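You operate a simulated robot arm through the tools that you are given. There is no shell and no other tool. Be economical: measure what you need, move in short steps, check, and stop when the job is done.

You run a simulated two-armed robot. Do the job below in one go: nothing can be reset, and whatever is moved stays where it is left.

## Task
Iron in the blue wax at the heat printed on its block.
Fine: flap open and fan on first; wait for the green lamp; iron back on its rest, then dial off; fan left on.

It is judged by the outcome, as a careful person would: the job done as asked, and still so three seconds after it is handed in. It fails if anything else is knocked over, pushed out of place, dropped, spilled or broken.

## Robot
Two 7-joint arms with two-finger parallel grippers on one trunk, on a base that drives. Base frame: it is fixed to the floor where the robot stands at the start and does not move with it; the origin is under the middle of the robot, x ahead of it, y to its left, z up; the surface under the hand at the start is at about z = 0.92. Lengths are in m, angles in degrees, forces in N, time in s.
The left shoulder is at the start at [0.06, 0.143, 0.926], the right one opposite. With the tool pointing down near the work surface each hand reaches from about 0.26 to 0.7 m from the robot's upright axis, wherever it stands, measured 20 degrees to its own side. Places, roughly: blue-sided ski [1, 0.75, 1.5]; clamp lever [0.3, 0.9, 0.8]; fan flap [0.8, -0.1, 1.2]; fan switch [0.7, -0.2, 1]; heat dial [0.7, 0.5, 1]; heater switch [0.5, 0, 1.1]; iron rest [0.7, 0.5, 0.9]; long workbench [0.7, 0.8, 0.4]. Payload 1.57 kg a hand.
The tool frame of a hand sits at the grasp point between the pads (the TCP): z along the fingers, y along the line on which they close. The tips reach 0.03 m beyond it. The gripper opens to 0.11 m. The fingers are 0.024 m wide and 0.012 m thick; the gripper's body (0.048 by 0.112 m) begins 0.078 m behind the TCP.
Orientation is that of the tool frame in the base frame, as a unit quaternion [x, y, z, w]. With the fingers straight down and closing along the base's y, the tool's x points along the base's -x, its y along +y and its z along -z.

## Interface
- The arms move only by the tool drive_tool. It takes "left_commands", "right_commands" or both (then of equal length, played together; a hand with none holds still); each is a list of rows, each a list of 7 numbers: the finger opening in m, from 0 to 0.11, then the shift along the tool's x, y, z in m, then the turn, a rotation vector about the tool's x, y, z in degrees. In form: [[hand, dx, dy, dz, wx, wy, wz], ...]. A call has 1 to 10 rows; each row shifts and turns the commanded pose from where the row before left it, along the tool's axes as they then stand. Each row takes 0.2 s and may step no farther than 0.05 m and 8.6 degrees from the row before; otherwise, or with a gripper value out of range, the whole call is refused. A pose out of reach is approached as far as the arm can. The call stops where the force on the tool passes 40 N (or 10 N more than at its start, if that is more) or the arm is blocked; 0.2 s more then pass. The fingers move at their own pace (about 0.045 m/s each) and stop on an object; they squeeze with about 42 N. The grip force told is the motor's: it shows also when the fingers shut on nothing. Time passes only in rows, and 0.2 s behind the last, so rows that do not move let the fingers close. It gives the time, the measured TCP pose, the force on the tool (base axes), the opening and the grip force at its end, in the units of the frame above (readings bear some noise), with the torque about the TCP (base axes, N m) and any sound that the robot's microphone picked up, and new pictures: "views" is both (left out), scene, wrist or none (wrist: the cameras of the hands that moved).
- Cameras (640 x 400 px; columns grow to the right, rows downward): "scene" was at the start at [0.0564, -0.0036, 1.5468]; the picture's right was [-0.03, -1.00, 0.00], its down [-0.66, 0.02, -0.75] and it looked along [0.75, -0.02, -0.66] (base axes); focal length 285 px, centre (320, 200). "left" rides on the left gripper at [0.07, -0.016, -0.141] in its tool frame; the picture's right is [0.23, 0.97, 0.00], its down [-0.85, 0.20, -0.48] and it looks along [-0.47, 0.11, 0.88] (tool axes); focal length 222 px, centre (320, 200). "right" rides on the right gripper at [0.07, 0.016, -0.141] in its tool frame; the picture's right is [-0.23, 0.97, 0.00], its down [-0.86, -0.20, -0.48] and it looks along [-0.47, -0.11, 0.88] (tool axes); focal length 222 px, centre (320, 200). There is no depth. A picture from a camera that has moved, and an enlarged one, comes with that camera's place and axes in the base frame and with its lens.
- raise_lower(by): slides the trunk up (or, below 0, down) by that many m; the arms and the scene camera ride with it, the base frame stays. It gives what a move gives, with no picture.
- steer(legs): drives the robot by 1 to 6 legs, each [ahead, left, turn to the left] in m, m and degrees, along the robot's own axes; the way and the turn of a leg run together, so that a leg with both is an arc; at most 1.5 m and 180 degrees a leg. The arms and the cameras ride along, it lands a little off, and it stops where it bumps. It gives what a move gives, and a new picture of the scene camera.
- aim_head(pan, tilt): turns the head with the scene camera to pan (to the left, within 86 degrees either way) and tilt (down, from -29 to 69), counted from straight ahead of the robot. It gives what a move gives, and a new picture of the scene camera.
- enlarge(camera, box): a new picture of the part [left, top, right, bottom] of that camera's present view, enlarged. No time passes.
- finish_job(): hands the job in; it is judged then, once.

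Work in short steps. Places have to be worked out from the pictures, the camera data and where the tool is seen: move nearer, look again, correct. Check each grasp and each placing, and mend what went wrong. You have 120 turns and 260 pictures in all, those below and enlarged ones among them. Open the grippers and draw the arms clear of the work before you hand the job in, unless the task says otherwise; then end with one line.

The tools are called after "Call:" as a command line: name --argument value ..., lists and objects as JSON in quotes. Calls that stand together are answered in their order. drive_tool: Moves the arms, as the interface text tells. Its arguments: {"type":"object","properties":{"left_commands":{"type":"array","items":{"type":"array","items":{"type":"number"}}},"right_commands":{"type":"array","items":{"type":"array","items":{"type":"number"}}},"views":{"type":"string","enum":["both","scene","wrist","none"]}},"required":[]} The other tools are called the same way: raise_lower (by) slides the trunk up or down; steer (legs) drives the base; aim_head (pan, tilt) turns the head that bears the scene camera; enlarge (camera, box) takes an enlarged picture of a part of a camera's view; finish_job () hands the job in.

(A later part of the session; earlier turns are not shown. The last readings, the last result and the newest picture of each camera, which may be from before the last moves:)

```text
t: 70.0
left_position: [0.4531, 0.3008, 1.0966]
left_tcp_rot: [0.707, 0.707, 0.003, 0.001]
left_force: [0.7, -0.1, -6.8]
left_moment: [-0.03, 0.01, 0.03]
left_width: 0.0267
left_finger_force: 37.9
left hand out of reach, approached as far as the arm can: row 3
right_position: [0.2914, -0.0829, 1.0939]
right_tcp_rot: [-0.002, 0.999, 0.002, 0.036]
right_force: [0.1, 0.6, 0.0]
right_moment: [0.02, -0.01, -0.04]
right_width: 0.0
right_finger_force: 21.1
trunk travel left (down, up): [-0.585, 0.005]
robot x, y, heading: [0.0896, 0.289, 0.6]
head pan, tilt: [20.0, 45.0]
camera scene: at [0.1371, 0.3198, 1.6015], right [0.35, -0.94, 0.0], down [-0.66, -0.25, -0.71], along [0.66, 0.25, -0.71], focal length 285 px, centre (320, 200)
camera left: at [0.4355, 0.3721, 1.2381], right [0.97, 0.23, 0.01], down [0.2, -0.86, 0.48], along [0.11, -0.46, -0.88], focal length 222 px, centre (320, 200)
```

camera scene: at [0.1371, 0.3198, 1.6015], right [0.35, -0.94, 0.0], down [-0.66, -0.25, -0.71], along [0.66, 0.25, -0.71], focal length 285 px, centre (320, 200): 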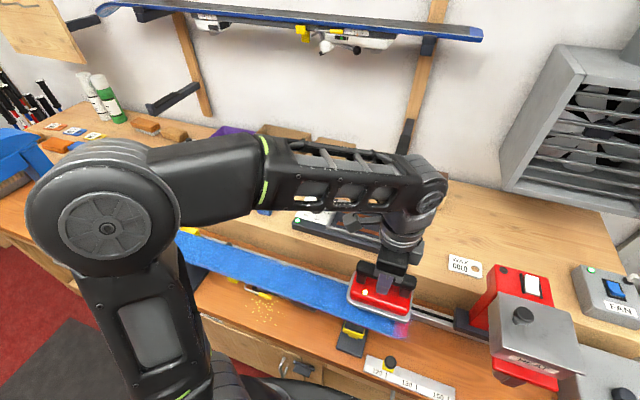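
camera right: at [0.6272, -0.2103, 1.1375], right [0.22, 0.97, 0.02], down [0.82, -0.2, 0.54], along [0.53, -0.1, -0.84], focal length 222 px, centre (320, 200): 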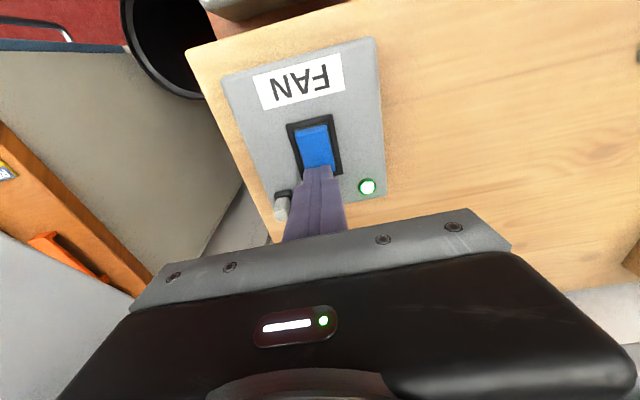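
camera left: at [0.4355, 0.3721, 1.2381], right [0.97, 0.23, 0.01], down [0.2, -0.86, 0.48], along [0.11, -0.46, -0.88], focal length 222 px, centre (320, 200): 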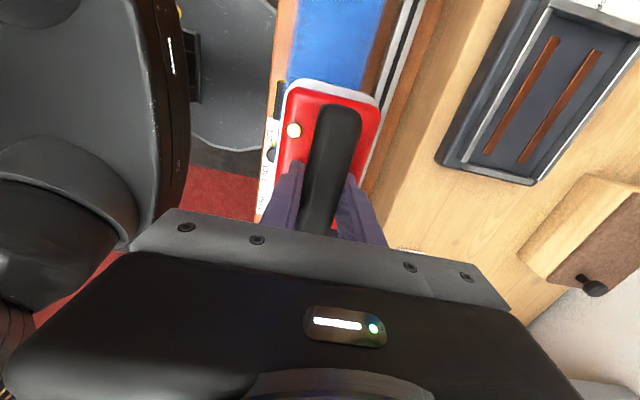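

Iron is over the ski. Zoom to judge alignment and height.

Call:
enlarge --camera "scene" --box '[300, 240, 460, 360]'

Call:
enlarge --camera "left" --box '[220, 0, 440, 160]'

```text
3.33 times, centred on (380, 300) of scene
camera zoom: at [0.1371, 0.3198, 1.6015], right [0.35, -0.94, 0.0], down [-0.66, -0.25, -0.71], along [0.66, 0.25, -0.71], focal length 949 px, centre (120, -133)
```

zoom: 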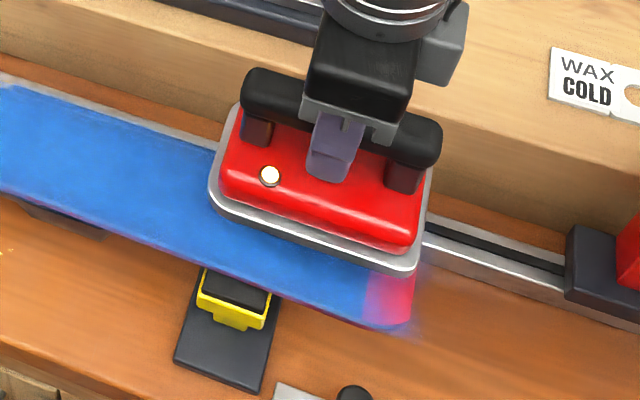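

```text
2.50 times, centred on (330, 80) of left
camera zoom: at [0.4355, 0.3721, 1.2381], right [0.97, 0.23, 0.01], down [0.2, -0.86, 0.48], along [0.11, -0.46, -0.88], focal length 555 px, centre (295, 500)
```

zoom: 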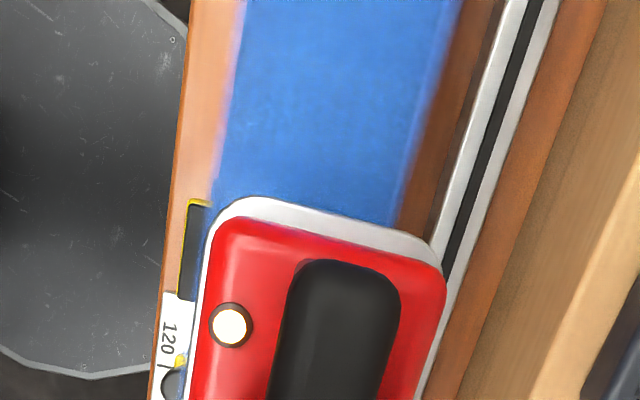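

Ski spans x 0.406–0.488, centre 0.447. Shift −6 mm and lower to z≈1.05, then see the gap.

Call:
drive_tool --left_commands '[[0, 0, -0.003, 0.015, 0, 0, 0], [0, 0, -0.003, 0.015, 0, 0, 0], [0, 0, 0, 0.012, 0, 0, 0]]' --views "none"

Call:
enlarge --camera "scene" --box '[300, 240, 460, 360]'

```text
t: 70.8
left_position: [0.447, 0.3009, 1.0537]
left_tcp_rot: [0.707, 0.708, 0.002, 0.001]
left_force: [-0.6, -0.4, -7.0]
left_moment: [0.05, -0.05, 0.01]
left_width: 0.027
left_finger_force: 37.2
right_position: [0.293, -0.081, 1.0924]
right_tcp_rot: [-0.002, 0.999, 0.001, 0.036]
right_force: [0.6, -0.2, -0.1]
right_moment: [0.0, -0.02, -0.04]
right_width: 0.0003
right_finger_force: 21.7
trunk travel left (down, up): [-0.585, 0.005]
robot x, y, heading: [0.0867, 0.2942, 0.2]
head pan, tilt: [20.0, 45.0]
```

```text
3.33 times, centred on (380, 300) of scene
camera zoom: at [0.1376, 0.3202, 1.6015], right [0.35, -0.94, 0.0], down [-0.66, -0.25, -0.71], along [0.66, 0.25, -0.71], focal length 949 px, centre (120, -133)
```

zoom: 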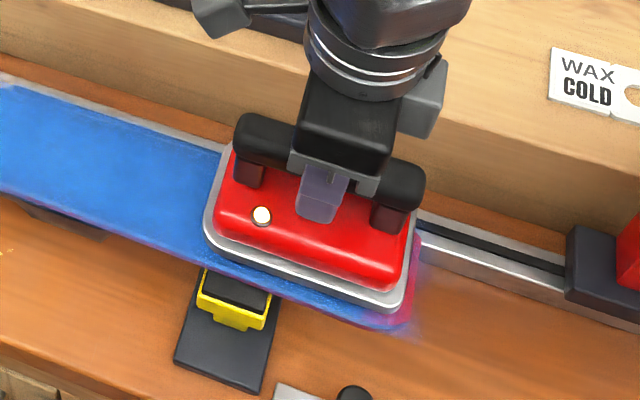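

Nearly on. Lower in 5 mm rows.

Call:
drive_tool --left_commands '[[0, 0, 0, 0.006, 0, 0, 0], [0, 0, 0, 0.006, 0, 0, 0], [0, 0, 0, 0.004, 0, 0, 0]]' --views "none"

```text
t: 71.6
left_position: [0.4502, 0.3007, 1.0399]
left_tcp_rot: [0.706, 0.708, 0.003, 0.003]
left_force: [0.9, 5.1, 24.4]
left_moment: [0.74, 1.29, -0.12]
left_width: 0.0271
left_finger_force: 37.5
right_position: [0.2916, -0.082, 1.0946]
right_tcp_rot: [-0.002, 0.999, 0.0, 0.036]
right_force: [-0.1, -1.1, 0.7]
right_moment: [-0.04, -0.02, -0.03]
right_width: 0.0001
right_finger_force: 21.1
trunk travel left (down, up): [-0.585, 0.005]
robot x, y, heading: [0.0893, 0.2915, 0.4]
head pan, tilt: [20.0, 45.0]
```

Contact at z≈1.040 (about 30 N). Ease 1 mm and begin the stroke toward +y at 0.1 m/s.

Call:
drive_tool --left_commands '[[0, 0.01, -0.002, -0.001, 0, 0, 0], [0, 0.02, 0, 0, 0, 0, 0], [0, 0.02, 0, 0, 0, 0, 0], [0, 0.02, 0, 0, 0, 0, 0], [0, 0.02, 0, 0, 0, 0, 0], [0, 0.02, 0, 0, 0, 0, 0]]' --views "both"

Call:
enlarge --camera "scene" --box '[220, 220, 460, 370]'

```text
t: 73.0
left_position: [0.4445, 0.4104, 1.0386]
left_tcp_rot: [0.706, 0.709, 0.003, 0.0]
left_force: [-0.7, -7.5, 25.2]
left_moment: [-1.0, -0.07, 0.15]
left_width: 0.0269
left_finger_force: 37.3
right_position: [0.2913, -0.0835, 1.0931]
right_tcp_rot: [-0.003, 0.999, 0.003, 0.036]
right_force: [-0.4, -0.2, -0.8]
right_moment: [-0.01, 0.0, -0.01]
right_width: 0.0001
right_finger_force: 21.4
trunk travel left (down, up): [-0.585, 0.005]
robot x, y, heading: [0.0914, 0.2927, 0.3]
head pan, tilt: [20.0, 45.0]
camera scene: at [0.1355, 0.3187, 1.6016], right [0.35, -0.94, 0.0], down [-0.66, -0.24, -0.71], along [0.66, 0.25, -0.71], focal length 285 px, centre (320, 200)
camera left: at [0.4273, 0.4814, 1.1815], right [0.97, 0.23, 0.01], down [0.2, -0.86, 0.48], along [0.11, -0.46, -0.88], focal length 222 px, centre (320, 200)
```

scene: 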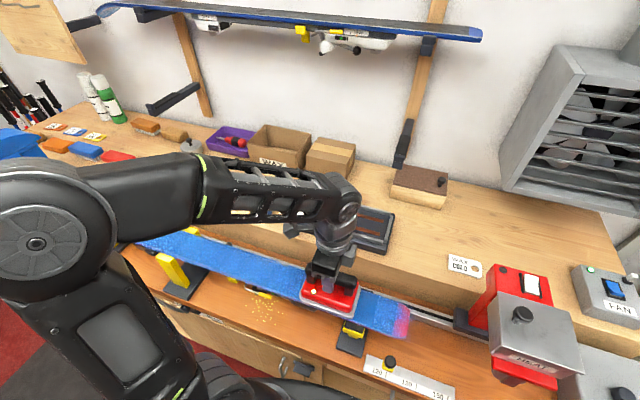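
left: 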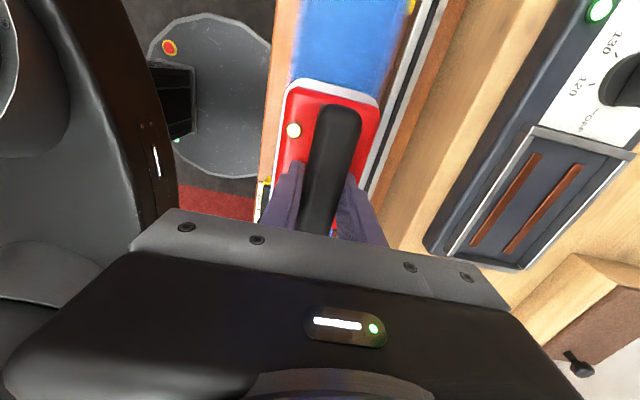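

```text
2.67 times, centred on (340, 295) of scene
camera zoom: at [0.1355, 0.3187, 1.6016], right [0.35, -0.94, 0.0], down [-0.66, -0.24, -0.71], along [0.66, 0.25, -0.71], focal length 759 px, centre (267, -53)
```

zoom: 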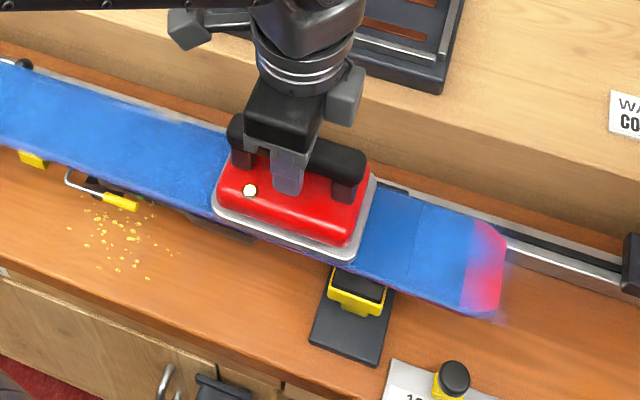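

Zoom on the part just passed to see whether the wax changed.

Call:
enlarge --camera "scene" --box '[330, 270, 430, 350]'

Call:
drive_tool --left_commands '[[0, 0.02, 0, -0.0005, 0, 0, 0], [0, 0.02, 0, 0, 0, 0, 0], [0, 0.02, 0, 0, 0, 0, 0], [0, 0.02, 0, 0, 0, 0, 0], [0, 0.02, 0, 0, 0, 0, 0]]' --views "none"

Call:
enlarge --camera "scene" --box '[270, 250, 430, 350]'

```text
5.00 times, centred on (380, 310) of scene
camera zoom: at [0.1355, 0.3187, 1.6016], right [0.35, -0.94, 0.0], down [-0.66, -0.24, -0.71], along [0.66, 0.25, -0.71], focal length 1423 px, centre (20, -350)
```

zoom: 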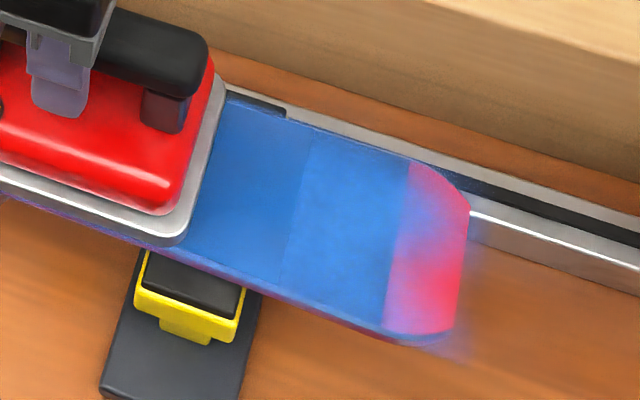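

```text
t: 74.2
left_position: [0.4472, 0.5109, 1.0409]
left_tcp_rot: [0.706, 0.708, 0.004, 0.001]
left_force: [-1.2, -6.1, 17.7]
left_moment: [0.67, 0.72, 0.26]
left_width: 0.0269
left_finger_force: 37.2
right_position: [0.2916, -0.0833, 1.0931]
right_tcp_rot: [-0.002, 0.999, 0.002, 0.036]
right_force: [0.0, 0.3, -0.5]
right_moment: [0.03, 0.0, 0.02]
right_width: 0.0
right_finger_force: 20.7
trunk travel left (down, up): [-0.585, 0.005]
robot x, y, heading: [0.0858, 0.2952, 0.3]
head pan, tilt: [20.0, 45.0]
```

```text
4.00 times, centred on (350, 300) of scene
camera zoom: at [0.1357, 0.3186, 1.6018], right [0.35, -0.94, 0.0], down [-0.66, -0.24, -0.71], along [0.66, 0.25, -0.71], focal length 1139 px, centre (200, -200)
```

zoom: 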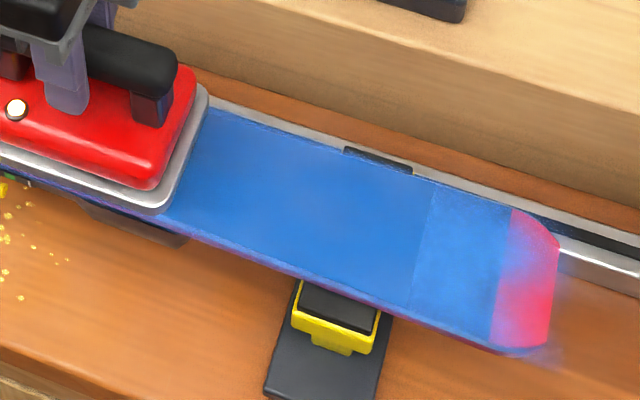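

Ironed part turns smooth; only the tail-end cell still rough – I'll redo it on the way back. Continue the stroke.

Call:
drive_tool --left_commands '[[0, 0.02, 0, 0, 0, 0, 0], [0, 0.02, 0, 0, 0, 0, 0], [0, 0.02, 0, 0, 0, 0, 0], [0, 0.02, 0, 0, 0, 0, 0], [0, 0.02, 0, 0, 0, 0, 0], [0, 0.02, 0, 0, 0, 0, 0], [0, 0.02, 0, 0, 0, 0, 0], [0, 0.02, 0, 0, 0, 0, 0], [0, 0.02, 0, 0, 0, 0, 0], [0, 0.02, 0, 0, 0, 0, 0]]' --views "both"

```text
t: 76.4
left_position: [0.4468, 0.7114, 1.0404]
left_tcp_rot: [0.706, 0.708, 0.001, 0.0]
left_force: [1.0, -0.2, -7.4]
left_moment: [-0.02, 0.04, 0.01]
left_width: 0.0267
left_finger_force: 37.8
right_position: [0.2925, -0.0822, 1.0944]
right_tcp_rot: [-0.003, 0.999, 0.001, 0.036]
right_force: [-0.4, -0.2, -0.1]
right_moment: [0.0, 0.0, 0.0]
right_width: 0.0
right_finger_force: 21.3
trunk travel left (down, up): [-0.585, 0.005]
robot x, y, heading: [0.0917, 0.2928, 0.2]
head pan, tilt: [20.0, 45.0]
camera scene: at [0.1373, 0.3211, 1.6015], right [0.35, -0.94, 0.0], down [-0.66, -0.25, -0.71], along [0.66, 0.25, -0.71], focal length 285 px, centre (320, 200)
camera left: at [0.429, 0.7827, 1.1815], right [0.97, 0.23, 0.0], down [0.2, -0.86, 0.48], along [0.11, -0.46, -0.88], focal length 222 px, centre (320, 200)
```

scene: 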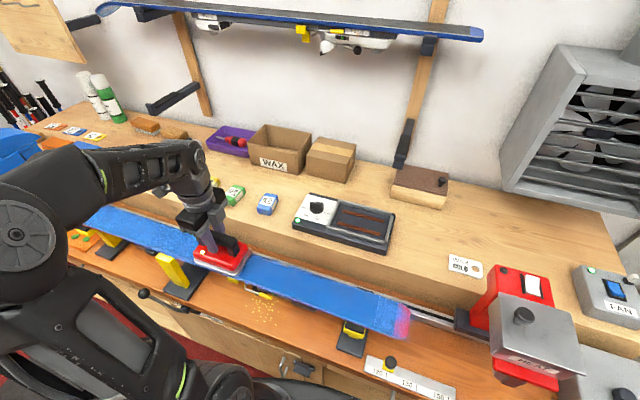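
left: 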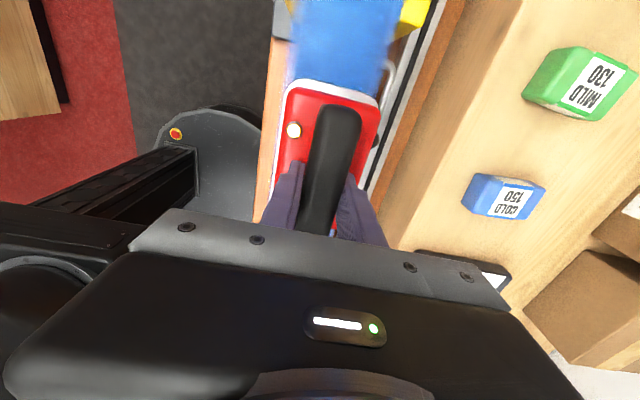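

Contact was lost somewhere (ski slightly lower here). Zoom to see what has melted and the clamp ahead.

Call:
enlarge --camera "scene" --box '[70, 190, 310, 340]'

Call:
enlarge --camera "scene" --box '[230, 230, 420, 350]'

Call:
enlarge --camera "left" --box '[240, 0, 480, 150]'

```text
2.67 times, centred on (190, 265) of scene
camera zoom: at [0.1373, 0.3211, 1.6015], right [0.35, -0.94, 0.0], down [-0.66, -0.25, -0.71], along [0.66, 0.25, -0.71], focal length 759 px, centre (667, 27)
```

zoom: 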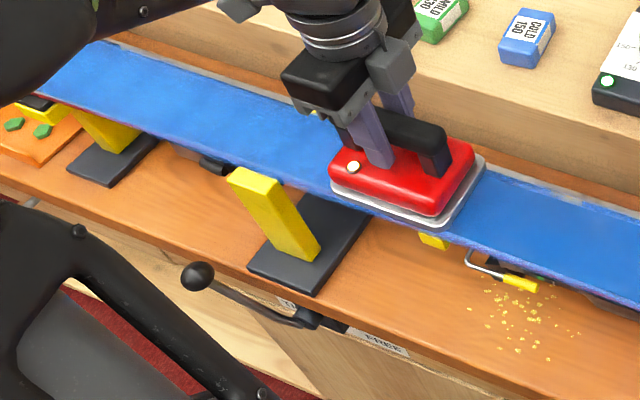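

```text
3.33 times, centred on (325, 290) of scene
camera zoom: at [0.1373, 0.3211, 1.6015], right [0.35, -0.94, 0.0], down [-0.66, -0.25, -0.71], along [0.66, 0.25, -0.71], focal length 949 px, centre (303, -100)
```

zoom: 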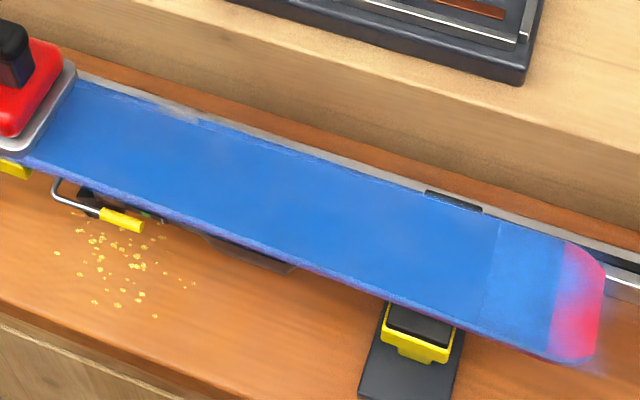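

```text
2.67 times, centred on (360, 75) of left
camera zoom: at [0.429, 0.7827, 1.1815], right [0.97, 0.23, 0.0], down [0.2, -0.86, 0.48], along [0.11, -0.46, -0.88], focal length 592 px, centre (213, 533)
```

zoom: 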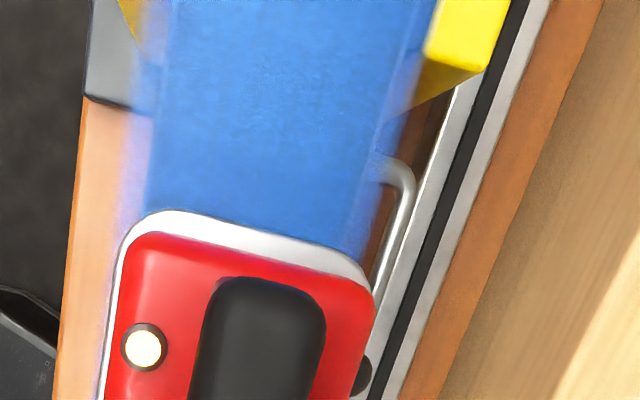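

Melt track is continuous up to the iron. Regain contact with small lowering steps while going on to y≈0.76.

Call:
drive_tool --left_commands '[[0, -0.01, 0, 0.002, 0, 0, 0], [0, 0.01, 0, 0.0015, 0, 0, 0], [0, 0.02, 0, 0.001, 0, 0, 0], [0, 0.02, 0, 0, 0, 0, 0]]' --views "wrist"

```text
t: 77.4
left_position: [0.4472, 0.7426, 1.0408]
left_tcp_rot: [0.707, 0.707, 0.005, 0.004]
left_force: [-2.1, -2.6, 23.5]
left_moment: [-0.7, 1.17, 0.26]
left_width: 0.0269
left_finger_force: 37.6
right_position: [0.2907, -0.0844, 1.0939]
right_tcp_rot: [-0.003, 0.999, 0.002, 0.036]
right_force: [0.2, 0.7, 0.3]
right_moment: [0.0, -0.02, 0.0]
right_width: 0.0
right_finger_force: 21.6
trunk travel left (down, up): [-0.585, 0.005]
robot x, y, heading: [0.0909, 0.2932, 0.1]
head pan, tilt: [20.0, 45.0]
stopped in row 4 (left hand): the force on the tool passed its limit at 41 N (the readings are from after the stop); the commanded pose is now the measured one
camera left: at [0.4287, 0.8138, 1.1812], right [0.97, 0.23, 0.01], down [0.19, -0.86, 0.48], along [0.12, -0.46, -0.88], focal length 222 px, centre (320, 200)
```

left: 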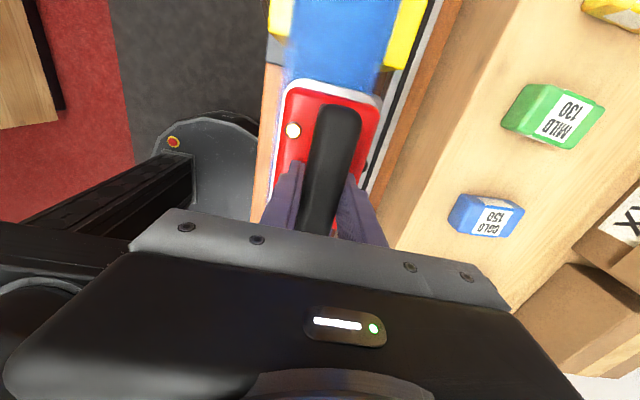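

Good contact again. Zoom on the clamp jaws ahead.

Call:
enlarge --camera "left" --box '[240, 0, 450, 120]'

Call:
enlarge --camera "scene" --box '[130, 200, 270, 310]'

```text
3.05 times, centred on (345, 60) of left
camera zoom: at [0.4287, 0.8138, 1.1812], right [0.97, 0.23, 0.01], down [0.19, -0.86, 0.48], along [0.12, -0.46, -0.88], focal length 677 px, centre (244, 627)
```

zoom: 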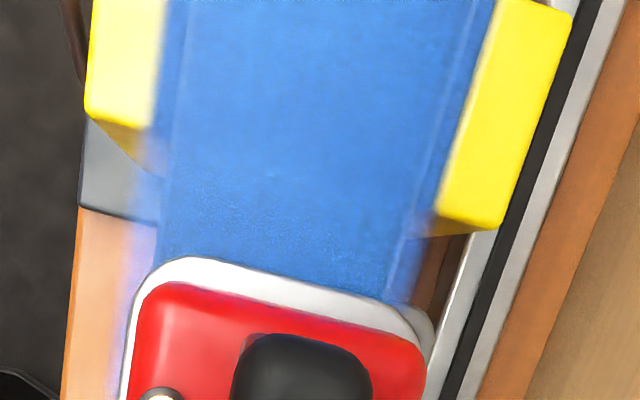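

```text
3.64 times, centred on (200, 255) of scene
camera zoom: at [0.1346, 0.3178, 1.6016], right [0.35, -0.94, 0.0], down [-0.66, -0.24, -0.71], along [0.66, 0.25, -0.71], focal length 1035 px, centre (756, 0)
```

zoom: 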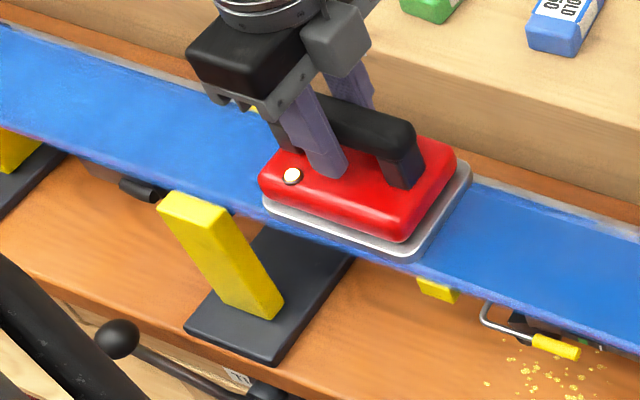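

Jaw tops look level with or below the ski edge. I lift the iron 4 cm, back off 6 cm and drive 0.5 m left to work on the rest of the ski.

Call:
drive_tool --left_commands '[[0, 0, 0, -0.02, 0, 0, 0], [0, 0, 0, -0.03, 0, 0, 0]]' --views "none"

Call:
steer --legs '[[-0.06, 0, 0], [0, 0.5, 0]]'

```text
t: 78.0
left_position: [0.4492, 0.7423, 1.0879]
left_tcp_rot: [0.707, 0.707, 0.003, 0.003]
left_force: [0.4, -0.2, -7.4]
left_moment: [0.0, -0.01, 0.0]
left_width: 0.0267
left_finger_force: 37.8
right_position: [0.2932, -0.0828, 1.094]
right_tcp_rot: [-0.003, 0.999, 0.001, 0.036]
right_force: [-0.7, 0.2, 0.2]
right_moment: [0.01, -0.02, -0.02]
right_width: 0.0
right_finger_force: 21.5
trunk travel left (down, up): [-0.585, 0.005]
robot x, y, heading: [0.0895, 0.2948, 0.3]
head pan, tilt: [20.0, 45.0]
```

```text
t: 81.6
left_position: [0.386, 1.2494, 1.0878]
left_tcp_rot: [0.707, 0.708, 0.002, 0.003]
left_force: [-0.4, 0.9, -7.4]
left_moment: [-0.02, -0.01, -0.01]
left_width: 0.0269
left_finger_force: 37.7
right_position: [0.2303, 0.4216, 1.0948]
right_tcp_rot: [-0.002, 0.999, 0.001, 0.035]
right_force: [0.6, 0.2, 0.6]
right_moment: [-0.01, -0.04, 0.0]
right_width: 0.0
right_finger_force: 21.6
trunk travel left (down, up): [-0.585, 0.005]
robot x, y, heading: [0.0292, 0.7956, 0.4]
head pan, tilt: [20.0, 45.0]
camera scene: at [0.0751, 0.8249, 1.6015], right [0.35, -0.94, 0.0], down [-0.66, -0.25, -0.71], along [0.66, 0.25, -0.71], focal length 285 px, centre (320, 200)
```

scene: 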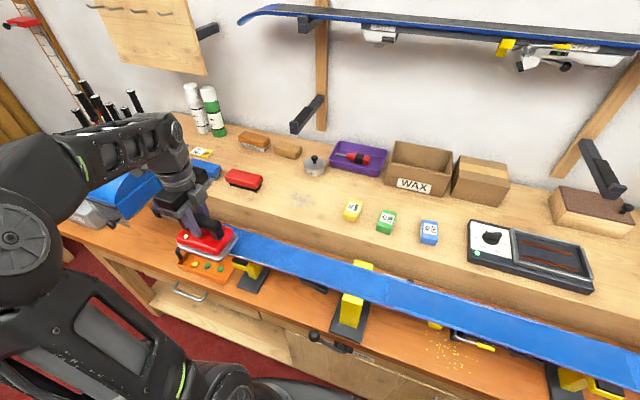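

Zoom on the clamp and the remaining rough part.

Call:
enlarge --camera "scene" --box '[220, 210, 460, 360]'

Call:
enlarge --camera "scene" --box '[80, 150, 320, 300]'

```text
2.67 times, centred on (340, 285) of scene
camera zoom: at [0.0751, 0.8249, 1.6015], right [0.35, -0.94, 0.0], down [-0.66, -0.25, -0.71], along [0.66, 0.25, -0.71], focal length 759 px, centre (267, -27)
```

zoom: 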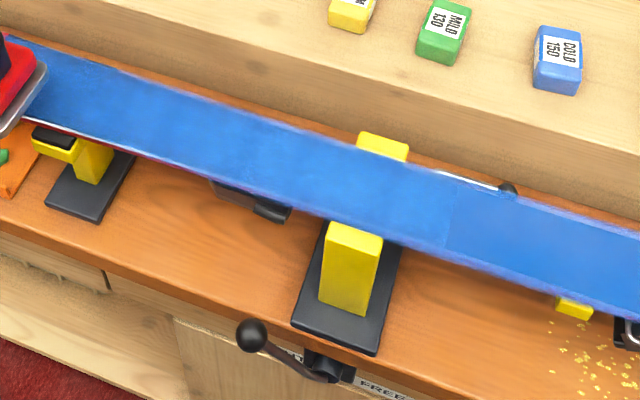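

```text
2.67 times, centred on (200, 225) of scene
camera zoom: at [0.0751, 0.8249, 1.6015], right [0.35, -0.94, 0.0], down [-0.66, -0.25, -0.71], along [0.66, 0.25, -0.71], focal length 759 px, centre (640, 133)
```

zoom: 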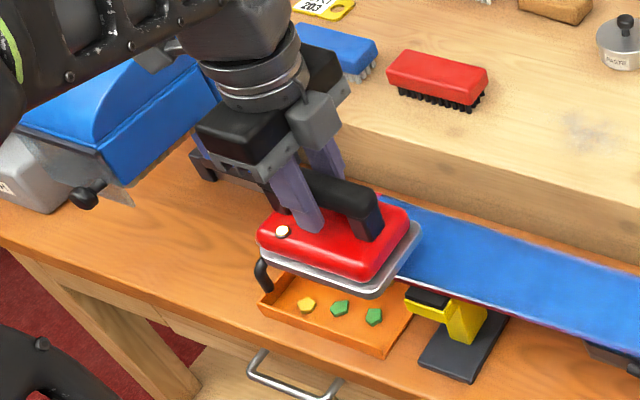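

Melted so far up to y≈0.785. I'll iron from the tip end back toward it; look at the tip area first.

Call:
drive_tool --left_commands '[[0, -0.04, 0.03, 0, 0, 0, 0], [0, -0.04, 0.031, 0, 0, 0, 0]]' --views "none"

Call:
aim_head --pan 45 --tilt 45

```text
refused: row 2 steps farther than a row can; nothing moved
```

```text
t: 82.5
left_position: [0.3862, 1.2479, 1.0872]
left_tcp_rot: [0.706, 0.708, 0.003, 0.003]
left_force: [-0.1, -0.4, -6.2]
left_moment: [-0.01, -0.01, 0.01]
left_width: 0.0273
left_finger_force: 37.7
right_position: [0.2308, 0.4212, 1.0942]
right_tcp_rot: [-0.002, 0.999, 0.001, 0.035]
right_force: [0.6, -0.6, 0.0]
right_moment: [-0.03, 0.03, 0.0]
right_width: 0.0001
right_finger_force: 21.0
trunk travel left (down, up): [-0.585, 0.005]
robot x, y, heading: [0.0228, 0.797, 0.3]
head pan, tilt: [45.0, 45.0]
camera scene: at [0.056, 0.8536, 1.6015], right [0.71, -0.7, 0.0], down [-0.5, -0.5, -0.71], along [0.5, 0.5, -0.71], focal length 285 px, centre (320, 200)
```

scene: 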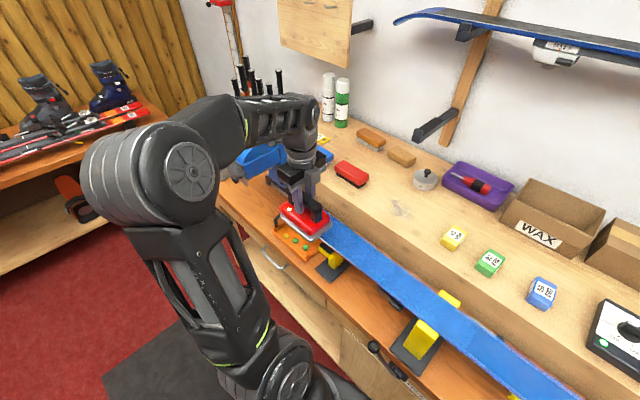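

The iron hides the tip; move it to y≈1.13 over the ski and look.

Call:
drive_tool --left_commands '[[0, -0.03, 0.03, 0, 0, 0, 0], [0, -0.03, 0.031, 0, 0, 0, 0], [0, -0.03, 0, 0, 0, 0, 0], [0, -0.03, 0, 0, 0, 0, 0]]' --views "both"

Call:
enlarge --camera "scene" --box '[220, 130, 420, 290]'

```text
t: 83.5
left_position: [0.4478, 1.127, 1.0882]
left_tcp_rot: [0.706, 0.708, 0.004, 0.003]
left_force: [0.6, -0.2, -6.7]
left_moment: [0.01, -0.01, -0.03]
left_width: 0.0269
left_finger_force: 37.4
right_position: [0.2316, 0.421, 1.0935]
right_tcp_rot: [-0.003, 0.999, 0.001, 0.036]
right_force: [0.4, -1.4, 0.4]
right_moment: [-0.01, 0.01, -0.01]
right_width: 0.0
right_finger_force: 21.9
trunk travel left (down, up): [-0.585, 0.005]
robot x, y, heading: [0.027, 0.7927, 0.2]
head pan, tilt: [45.0, 45.0]
camera scene: at [0.0565, 0.8527, 1.6015], right [0.71, -0.7, 0.0], down [-0.5, -0.5, -0.71], along [0.5, 0.5, -0.71], focal length 285 px, centre (320, 200)
camera left: at [0.4292, 1.1981, 1.2293], right [0.97, 0.23, 0.01], down [0.2, -0.86, 0.48], along [0.12, -0.46, -0.88], focal length 222 px, centre (320, 200)
```

scene: 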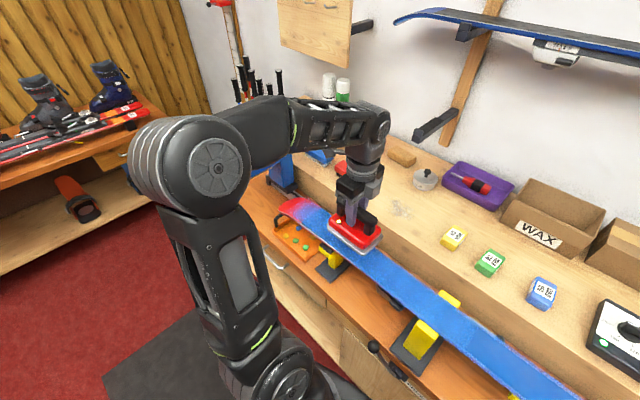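
left: 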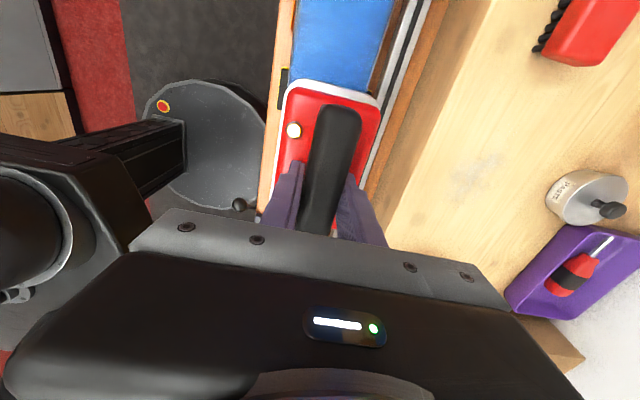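

```text
2.50 times, centred on (320, 210) of scene
camera zoom: at [0.0565, 0.8527, 1.6015], right [0.71, -0.7, 0.0], down [-0.5, -0.5, -0.71], along [0.5, 0.5, -0.71], focal length 712 px, centre (320, 175)
```

zoom: 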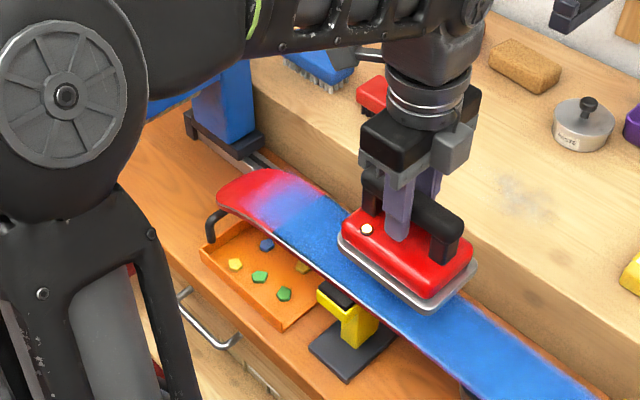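

Wax begins near the tip at y≈1.285. Move iron to y≈1.235 and lower to contact.

Call:
drive_tool --left_commands '[[0, 0.036, 0, 0, 0, 0, 0], [0, 0.036, 0, 0, 0, 0, 0], [0, 0.036, 0, 0, 0, 0, 0], [0, 0, 0, 0.015, 0, 0, 0], [0, 0, 0, 0.015, 0, 0, 0], [0, 0, 0, 0.008, 0, 0, 0], [0, 0, 0, 0.004, 0, 0, 0], [0, 0, 0, 0.003, 0, 0, 0]]' --views "scene"

```text
t: 85.2
left_position: [0.4488, 1.2364, 1.0424]
left_tcp_rot: [0.706, 0.708, 0.003, 0.003]
left_force: [-0.2, 0.3, -6.4]
left_moment: [-0.02, 0.01, 0.0]
left_width: 0.0267
left_finger_force: 37.5
right_position: [0.2313, 0.421, 1.0942]
right_tcp_rot: [-0.004, 0.999, 0.001, 0.036]
right_force: [-0.2, -0.7, 0.9]
right_moment: [0.0, -0.01, 0.04]
right_width: 0.0
right_finger_force: 21.2
trunk travel left (down, up): [-0.585, 0.005]
robot x, y, heading: [0.0247, 0.7927, 0.3]
head pan, tilt: [45.0, 45.0]
camera scene: at [0.0561, 0.8534, 1.6015], right [0.71, -0.7, 0.0], down [-0.5, -0.5, -0.71], along [0.5, 0.5, -0.71], focal length 285 px, centre (320, 200)
```

scene: 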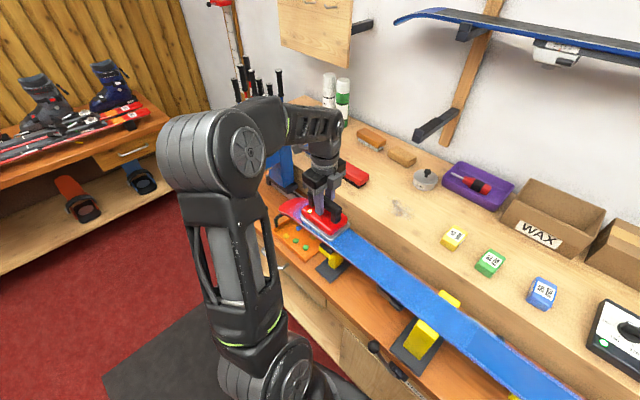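

Not touching yet. Lower 3 mm more, dwell briefly, then stroke.

Call:
drive_tool --left_commands '[[0, 0, 0, 0.002, 0, 0, 0], [0, 0.005, 0, 0.0015, 0, 0, 0], [0, 0.005, 0, 0, 0, 0, 0], [0, 0, 0, 0, 0, 0, 0]]' --views "none"

```text
t: 86.2
left_position: [0.4471, 1.2454, 1.0408]
left_tcp_rot: [0.707, 0.708, 0.005, 0.003]
left_force: [-0.3, -1.9, -0.2]
left_moment: [0.16, 0.3, 0.02]
left_width: 0.027
left_finger_force: 37.9
right_position: [0.2314, 0.42, 1.0946]
right_tcp_rot: [-0.003, 0.999, 0.001, 0.036]
right_force: [0.2, 0.5, -0.2]
right_moment: [-0.02, 0.0, 0.0]
right_width: 0.0002
right_finger_force: 20.9
trunk travel left (down, up): [-0.585, 0.005]
robot x, y, heading: [0.0263, 0.7965, 0.6]
head pan, tilt: [45.0, 45.0]
```

Light contact. Press 1 mm more and stroke toward −y at 0.075 m/s.

Call:
drive_tool --left_commands '[[0, 0, 0, 0.001, 0, 0, 0], [0, -0.005, 0, 0, 0, 0, 0], [0, -0.015, 0, 0, 0, 0, 0], [0, -0.015, 0, 0, 0, 0, 0], [0, -0.015, 0, 0, 0, 0, 0], [0, -0.015, 0, 0, 0, 0, 0], [0, -0.015, 0, 0, 0, 0, 0], [0, -0.015, 0, 0, 0, 0, 0], [0, -0.015, 0, 0, 0, 0, 0], [0, -0.015, 0, 0, 0, 0, 0]]' --views "scene"

Call:
enlarge --camera "scene" --box '[240, 180, 400, 300]'

```text
t: 88.5
left_position: [0.4472, 1.1222, 1.0398]
left_tcp_rot: [0.706, 0.708, 0.006, 0.004]
left_force: [0.1, 10.9, 32.5]
left_moment: [-0.13, 0.84, -0.32]
left_width: 0.0268
left_finger_force: 37.4
right_position: [0.2289, 0.4218, 1.0943]
right_tcp_rot: [-0.002, 0.999, 0.001, 0.037]
right_force: [-0.2, -0.2, 0.9]
right_moment: [-0.03, -0.02, -0.01]
right_width: 0.0
right_finger_force: 21.0
trunk travel left (down, up): [-0.585, 0.005]
robot x, y, heading: [0.0261, 0.7959, 0.3]
head pan, tilt: [45.0, 45.0]
camera scene: at [0.0533, 0.8528, 1.6018], right [0.71, -0.7, 0.0], down [-0.5, -0.5, -0.71], along [0.5, 0.5, -0.71], focal length 285 px, centre (320, 200)
```

scene: 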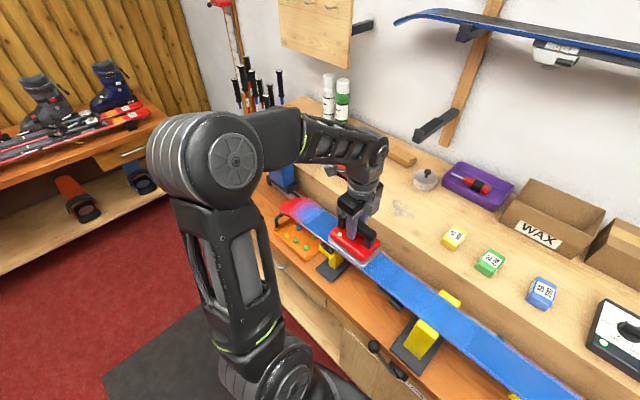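

```text
3.33 times, centred on (320, 240) of scene
camera zoom: at [0.0533, 0.8528, 1.6018], right [0.71, -0.7, 0.0], down [-0.5, -0.5, -0.71], along [0.5, 0.5, -0.71], focal length 949 px, centre (320, 67)
```

zoom: 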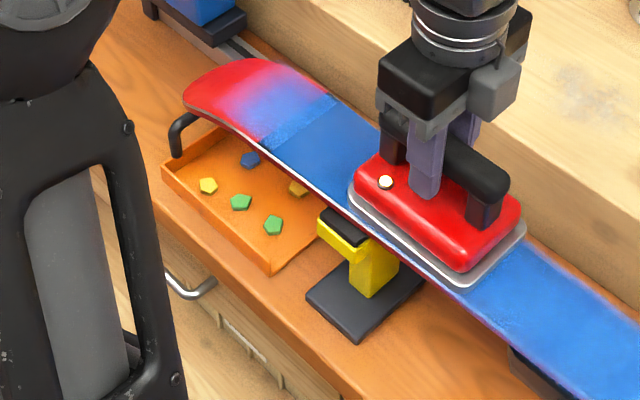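

The stretch is smooth except a short end zone at the tip (y>1.275). Slide back to the tip and dwell there a little with small motion.

Call:
drive_tool --left_commands '[[0, 0.03, 0, -0.002, 0, 0, 0], [0, 0.035, 0, 0, 0, 0, 0], [0, 0.035, 0, 0, 0, 0, 0], [0, 0.035, 0, 0, 0, 0, 0], [0, 0.015, 0, 0, 0, 0, 0], [0, 0.01, 0, 0, 0, 0, 0], [0, 0.01, 0, 0, 0, 0, 0], [0, 0.005, 0, 0, 0, 0, 0]]' --views "none"

Call:
enlarge --camera "scene" --box '[240, 170, 400, 290]'

```text
t: 90.2
left_position: [0.4475, 1.2967, 1.0406]
left_tcp_rot: [0.706, 0.708, 0.003, 0.003]
left_force: [0.6, 0.7, -6.5]
left_moment: [0.0, 0.0, -0.01]
left_width: 0.0268
left_finger_force: 37.7
right_position: [0.2308, 0.4199, 1.0945]
right_tcp_rot: [-0.003, 0.999, 0.001, 0.035]
right_force: [-0.4, -0.6, -0.2]
right_moment: [0.01, 0.0, -0.01]
right_width: 0.0
right_finger_force: 21.0
trunk travel left (down, up): [-0.585, 0.005]
robot x, y, heading: [0.0215, 0.798, 0.6]
head pan, tilt: [45.0, 45.0]
```

```text
3.33 times, centred on (320, 230) of scene
camera zoom: at [0.0561, 0.8537, 1.6015], right [0.71, -0.7, 0.0], down [-0.5, -0.5, -0.71], along [0.5, 0.5, -0.71], focal length 949 px, centre (320, 100)
```

zoom: 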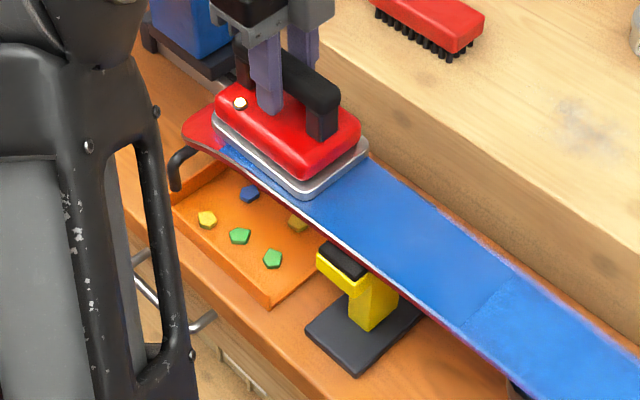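

Hovering at y≈1.297; lower to touch and dwell ~1 s with small motions.

Call:
drive_tool --left_commands '[[0, 0, 0, 0.0015, 0, 0, 0], [0, -0.004, 0, 0.0015, 0, 0, 0], [0, -0.004, 0, 0, 0, 0, 0], [0, -0.004, 0, 0, 0, 0, 0], [0, -0.004, 0, 0, 0, 0, 0]]' --views "none"

```text
t: 91.5
left_position: [0.4468, 1.2799, 1.0397]
left_tcp_rot: [0.706, 0.708, 0.005, 0.004]
left_force: [2.1, 9.2, 20.3]
left_moment: [-0.93, 0.99, -0.3]
left_width: 0.0268
left_finger_force: 37.5
right_position: [0.2302, 0.4211, 1.095]
right_tcp_rot: [-0.003, 0.999, 0.001, 0.036]
right_force: [-0.2, 0.8, 0.4]
right_moment: [-0.02, -0.02, 0.01]
right_width: 0.0
right_finger_force: 21.6
trunk travel left (down, up): [-0.585, 0.005]
robot x, y, heading: [0.0269, 0.7948, 0.3]
head pan, tilt: [45.0, 45.0]
```

Good contact. Now stroke back toward −y, then check the tip.

Call:
drive_tool --left_commands '[[0, -0.008, 0, 0, 0, 0, 0], [0, -0.008, 0, 0, 0, 0, 0], [0, -0.02, 0, -0.0005, 0, 0, 0], [0, -0.03, 0, 0, 0, 0, 0], [0, -0.03, 0, 0, 0, 0, 0], [0, -0.03, 0, 0, 0, 0, 0], [0, -0.02, 0, 0, 0, 0, 0], [0, -0.02, 0, 0, 0, 0, 0], [0, -0.02, 0, 0, 0, 0, 0], [0, -0.02, 0, 0, 0, 0, 0]]' --views "none"

Call:
enlarge --camera "scene" --box '[240, 170, 440, 320]'

```text
t: 93.7
left_position: [0.4467, 1.0739, 1.0383]
left_tcp_rot: [0.706, 0.708, 0.006, 0.005]
left_force: [0.4, 12.2, 37.1]
left_moment: [-0.22, 0.9, -0.31]
left_width: 0.0269
left_finger_force: 38.0
right_position: [0.2282, 0.4204, 1.0935]
right_tcp_rot: [-0.002, 0.999, 0.001, 0.037]
right_force: [0.1, -0.1, 0.6]
right_moment: [-0.01, 0.03, 0.04]
right_width: 0.0
right_finger_force: 21.2
trunk travel left (down, up): [-0.585, 0.005]
robot x, y, heading: [0.0256, 0.7937, 0.3]
head pan, tilt: [45.0, 45.0]
```

```text
2.67 times, centred on (340, 245) of scene
camera zoom: at [0.0533, 0.8527, 1.6017], right [0.71, -0.7, 0.0], down [-0.5, -0.5, -0.71], along [0.5, 0.5, -0.71], focal length 759 px, centre (267, 80)
```

zoom: 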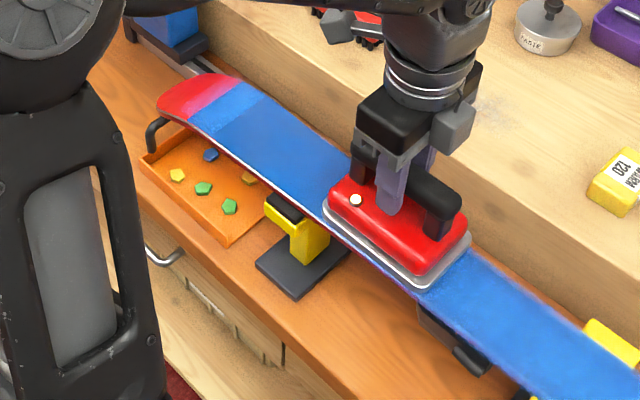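

Tip looks nearly done; zoom in closer.

Call:
enlarge --camera "scene" --box '[265, 180, 365, 250]'

```text
5.71 times, centred on (315, 215) of scene
camera zoom: at [0.0533, 0.8527, 1.6017], right [0.71, -0.7, 0.0], down [-0.5, -0.5, -0.71], along [0.5, 0.5, -0.71], focal length 1627 px, centre (349, 114)
```

zoom: 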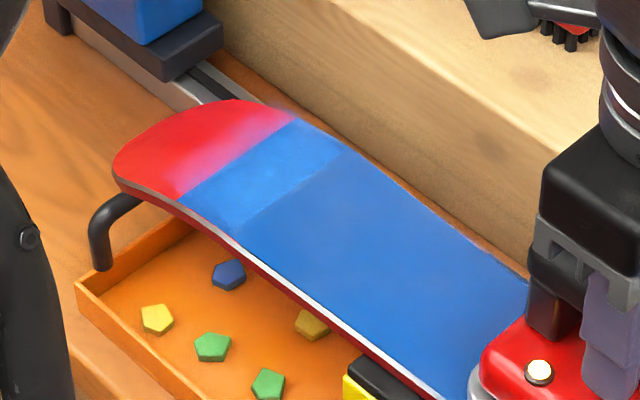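

The last cell (y≈1.29–1.33) still looks lighter/rough. Slide back there and dwell longer.

Call:
drive_tool --left_commands '[[0, 0.045, 0, -0.006, 0, 0, 0], [0, 0.048, 0, 0, 0, 0, 0], [0, 0.048, 0, 0, 0, 0, 0], [0, 0.048, 0, 0, 0, 0, 0], [0, 0.046, 0, 0, 0, 0, 0], [0, 0, 0, 0.003, 0, 0, 0], [0, 0, 0, 0.002, 0, 0, 0], [0, -0.003, 0, 0, 0, 0, 0]]' --views "none"

```text
t: 95.5
left_position: [0.4467, 1.3049, 1.0402]
left_tcp_rot: [0.707, 0.707, 0.004, 0.002]
left_force: [-0.6, 0.6, -2.7]
left_moment: [-0.15, 0.2, -0.06]
left_width: 0.0269
left_finger_force: 37.8
right_position: [0.2303, 0.4213, 1.0942]
right_tcp_rot: [-0.002, 0.999, 0.001, 0.036]
right_force: [-0.8, 0.0, 0.3]
right_moment: [0.02, -0.01, 0.0]
right_width: 0.0
right_finger_force: 21.3
trunk travel left (down, up): [-0.585, 0.005]
robot x, y, heading: [0.0266, 0.7988, 0.4]
head pan, tilt: [45.0, 45.0]
```

Call:
drive_tool --left_commands '[[0, 0, 0, 0.0015, 0, 0, 0], [0, 0.004, 0, 0, 0, 0, 0], [0, 0.004, 0, 0, 0, 0, 0], [0, -0.004, 0, 0, 0, 0, 0], [0, -0.006, 0, 0, 0, 0, 0], [0, -0.008, 0, 0, 0, 0, 0], [0, -0.01, 0, 0, 0, 0, 0], [0, -0.02, 0, 0, 0, 0, 0], [0, -0.04, 0, -0.001, 0, 0, 0], [0, -0.045, 0, 0, 0, 0, 0]]' --views "none"

Call:
enlarge --camera "scene" --box '[265, 180, 365, 250]'

```text
t: 97.7
left_position: [0.447, 1.179, 1.0394]
left_tcp_rot: [0.707, 0.707, 0.002, 0.003]
left_force: [-1.5, -1.7, 4.0]
left_moment: [0.56, -0.02, 0.17]
left_width: 0.0269
left_finger_force: 37.5
right_position: [0.2312, 0.4191, 1.0937]
right_tcp_rot: [-0.003, 0.999, 0.001, 0.035]
right_force: [0.4, -0.2, 1.1]
right_moment: [0.01, 0.0, -0.02]
right_width: 0.0002
right_finger_force: 21.8
trunk travel left (down, up): [-0.585, 0.005]
robot x, y, heading: [0.0265, 0.7939, 0.6]
head pan, tilt: [45.0, 45.0]
```

```text
5.71 times, centred on (315, 215) of scene
camera zoom: at [0.0553, 0.8522, 1.6012], right [0.71, -0.7, 0.0], down [-0.5, -0.5, -0.71], along [0.5, 0.5, -0.71], focal length 1627 px, centre (349, 114)
```

zoom: 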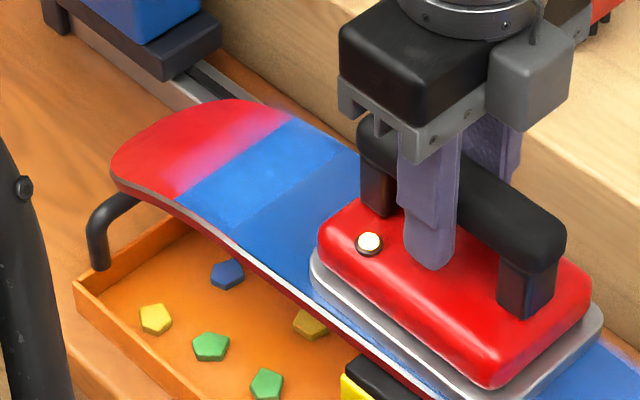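

The ski is base-up, so the tip curves down and the flat sole misses the last cell. I lift slightly, tilt the iron's front down ~6°, go to y≈1.32, and lower to contact.

Call:
drive_tool --left_commands '[[0, 0.03, 0, -0.012, 0, -3, 0], [0, 0.045, 0, 0, 0, -3, 0], [0, 0.045, 0, -0.004, 0, 0, 0], [0, 0.035, 0, -0.003, 0, 0, 0], [0, 0, 0, 0.004, 0, 0, 0], [0, 0, 0, 0.004, 0, 0, 0]]' --views "none"

Call:
enlarge --camera "scene" --box '[225, 150, 345, 250]'

```text
t: 99.0
left_position: [0.4477, 1.3351, 1.0387]
left_tcp_rot: [0.705, 0.707, -0.034, 0.04]
left_force: [-0.1, -0.4, -6.4]
left_moment: [0.04, -0.04, -0.02]
left_width: 0.0269
left_finger_force: 37.8
right_position: [0.2308, 0.4208, 1.0946]
right_tcp_rot: [-0.004, 0.999, 0.001, 0.036]
right_force: [-0.4, 0.0, 0.0]
right_moment: [0.0, 0.0, -0.01]
right_width: 0.0005
right_finger_force: 21.3
trunk travel left (down, up): [-0.585, 0.005]
robot x, y, heading: [0.0287, 0.794, 0.7]
head pan, tilt: [45.0, 45.0]
```

```text
4.00 times, centred on (285, 200) of scene
camera zoom: at [0.0563, 0.8542, 1.6015], right [0.71, -0.7, 0.0], down [-0.5, -0.5, -0.71], along [0.5, 0.5, -0.71], focal length 1139 px, centre (460, 200)
```

zoom: 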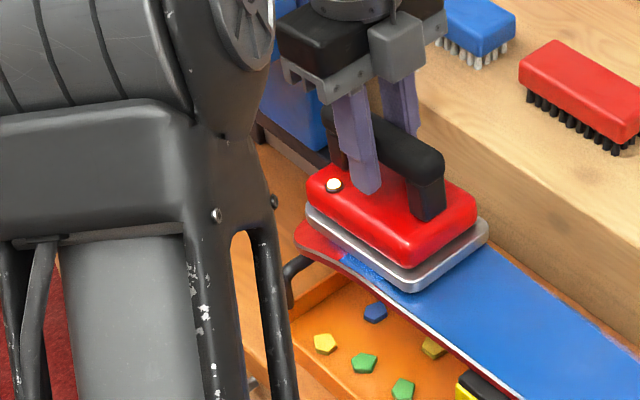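

Tilted front-down. Lower to contact in 2–3 mm rows and dwell.

Call:
drive_tool --left_commands '[[0, 0, 0, 0.003, 0, 0, 0], [0, 0, 0, 0.002, 0, 0, 0], [0, 0, 0, 0.002, 0, 0, 0]]' --views "none"

```text
t: 99.8
left_position: [0.4458, 1.3342, 1.0353]
left_tcp_rot: [0.706, 0.706, -0.03, 0.041]
left_force: [1.0, 3.8, 20.0]
left_moment: [-0.59, 1.04, -0.14]
left_width: 0.0272
left_finger_force: 38.0
right_position: [0.2308, 0.4199, 1.0937]
right_tcp_rot: [-0.002, 0.999, 0.001, 0.036]
right_force: [0.8, 0.7, -0.7]
right_moment: [-0.05, 0.01, -0.01]
right_width: 0.0
right_finger_force: 21.5
trunk travel left (down, up): [-0.585, 0.005]
robot x, y, heading: [0.0237, 0.7965, 0.4]
head pan, tilt: [45.0, 45.0]
```

Contact (~26 N). Dwell ~1.2 s drifting back slowly, then lift and look.

Call:
drive_tool --left_commands '[[0, -0.004, 0, -0.0005, 0, 0, 0], [0, -0.004, 0, 0, 0, 0, 0], [0, -0.004, 0, 0, 0, 0, 0], [0, -0.004, 0, 0, 0, 0, 0], [0, -0.004, 0, 0, 0, 0, 0], [0, -0.004, 0, 0, 0, 0, 0], [0, -0.01, 0, -0.01, 0, 2, 0], [0, -0.045, 0, -0.005, 0, 2, 0], [0, -0.048, 0, 0, 0, 2, 0], [0, -0.048, 0, 0, 0, 0, 0]]' --views "none"

Call:
enlarge --camera "scene" --box '[265, 180, 365, 250]'

```text
t: 102.0
left_position: [0.4473, 1.1583, 1.0565]
left_tcp_rot: [0.706, 0.708, 0.004, 0.002]
left_force: [-0.6, -0.7, -6.1]
left_moment: [-0.02, -0.03, -0.01]
left_width: 0.0266
left_finger_force: 37.6
right_position: [0.2297, 0.42, 1.0936]
right_tcp_rot: [-0.003, 0.999, 0.0, 0.036]
right_force: [0.4, -1.2, -0.6]
right_moment: [0.04, 0.0, -0.01]
right_width: 0.0001
right_finger_force: 21.4
trunk travel left (down, up): [-0.585, 0.005]
robot x, y, heading: [0.0283, 0.7971, 0.5]
head pan, tilt: [45.0, 45.0]
```

```text
5.71 times, centred on (315, 215) of scene
camera zoom: at [0.0557, 0.852, 1.6015], right [0.71, -0.7, 0.0], down [-0.5, -0.5, -0.71], along [0.5, 0.5, -0.71], focal length 1627 px, centre (349, 114)
```

zoom: 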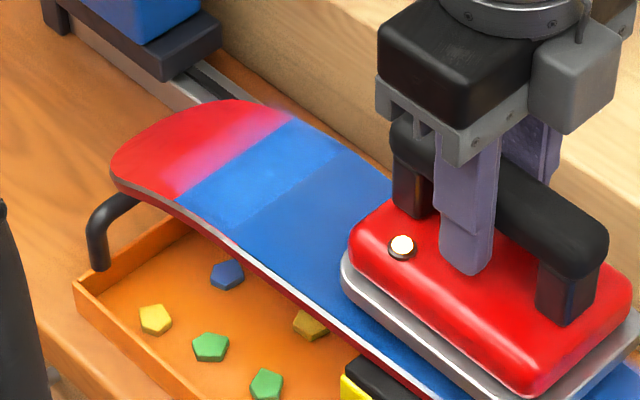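

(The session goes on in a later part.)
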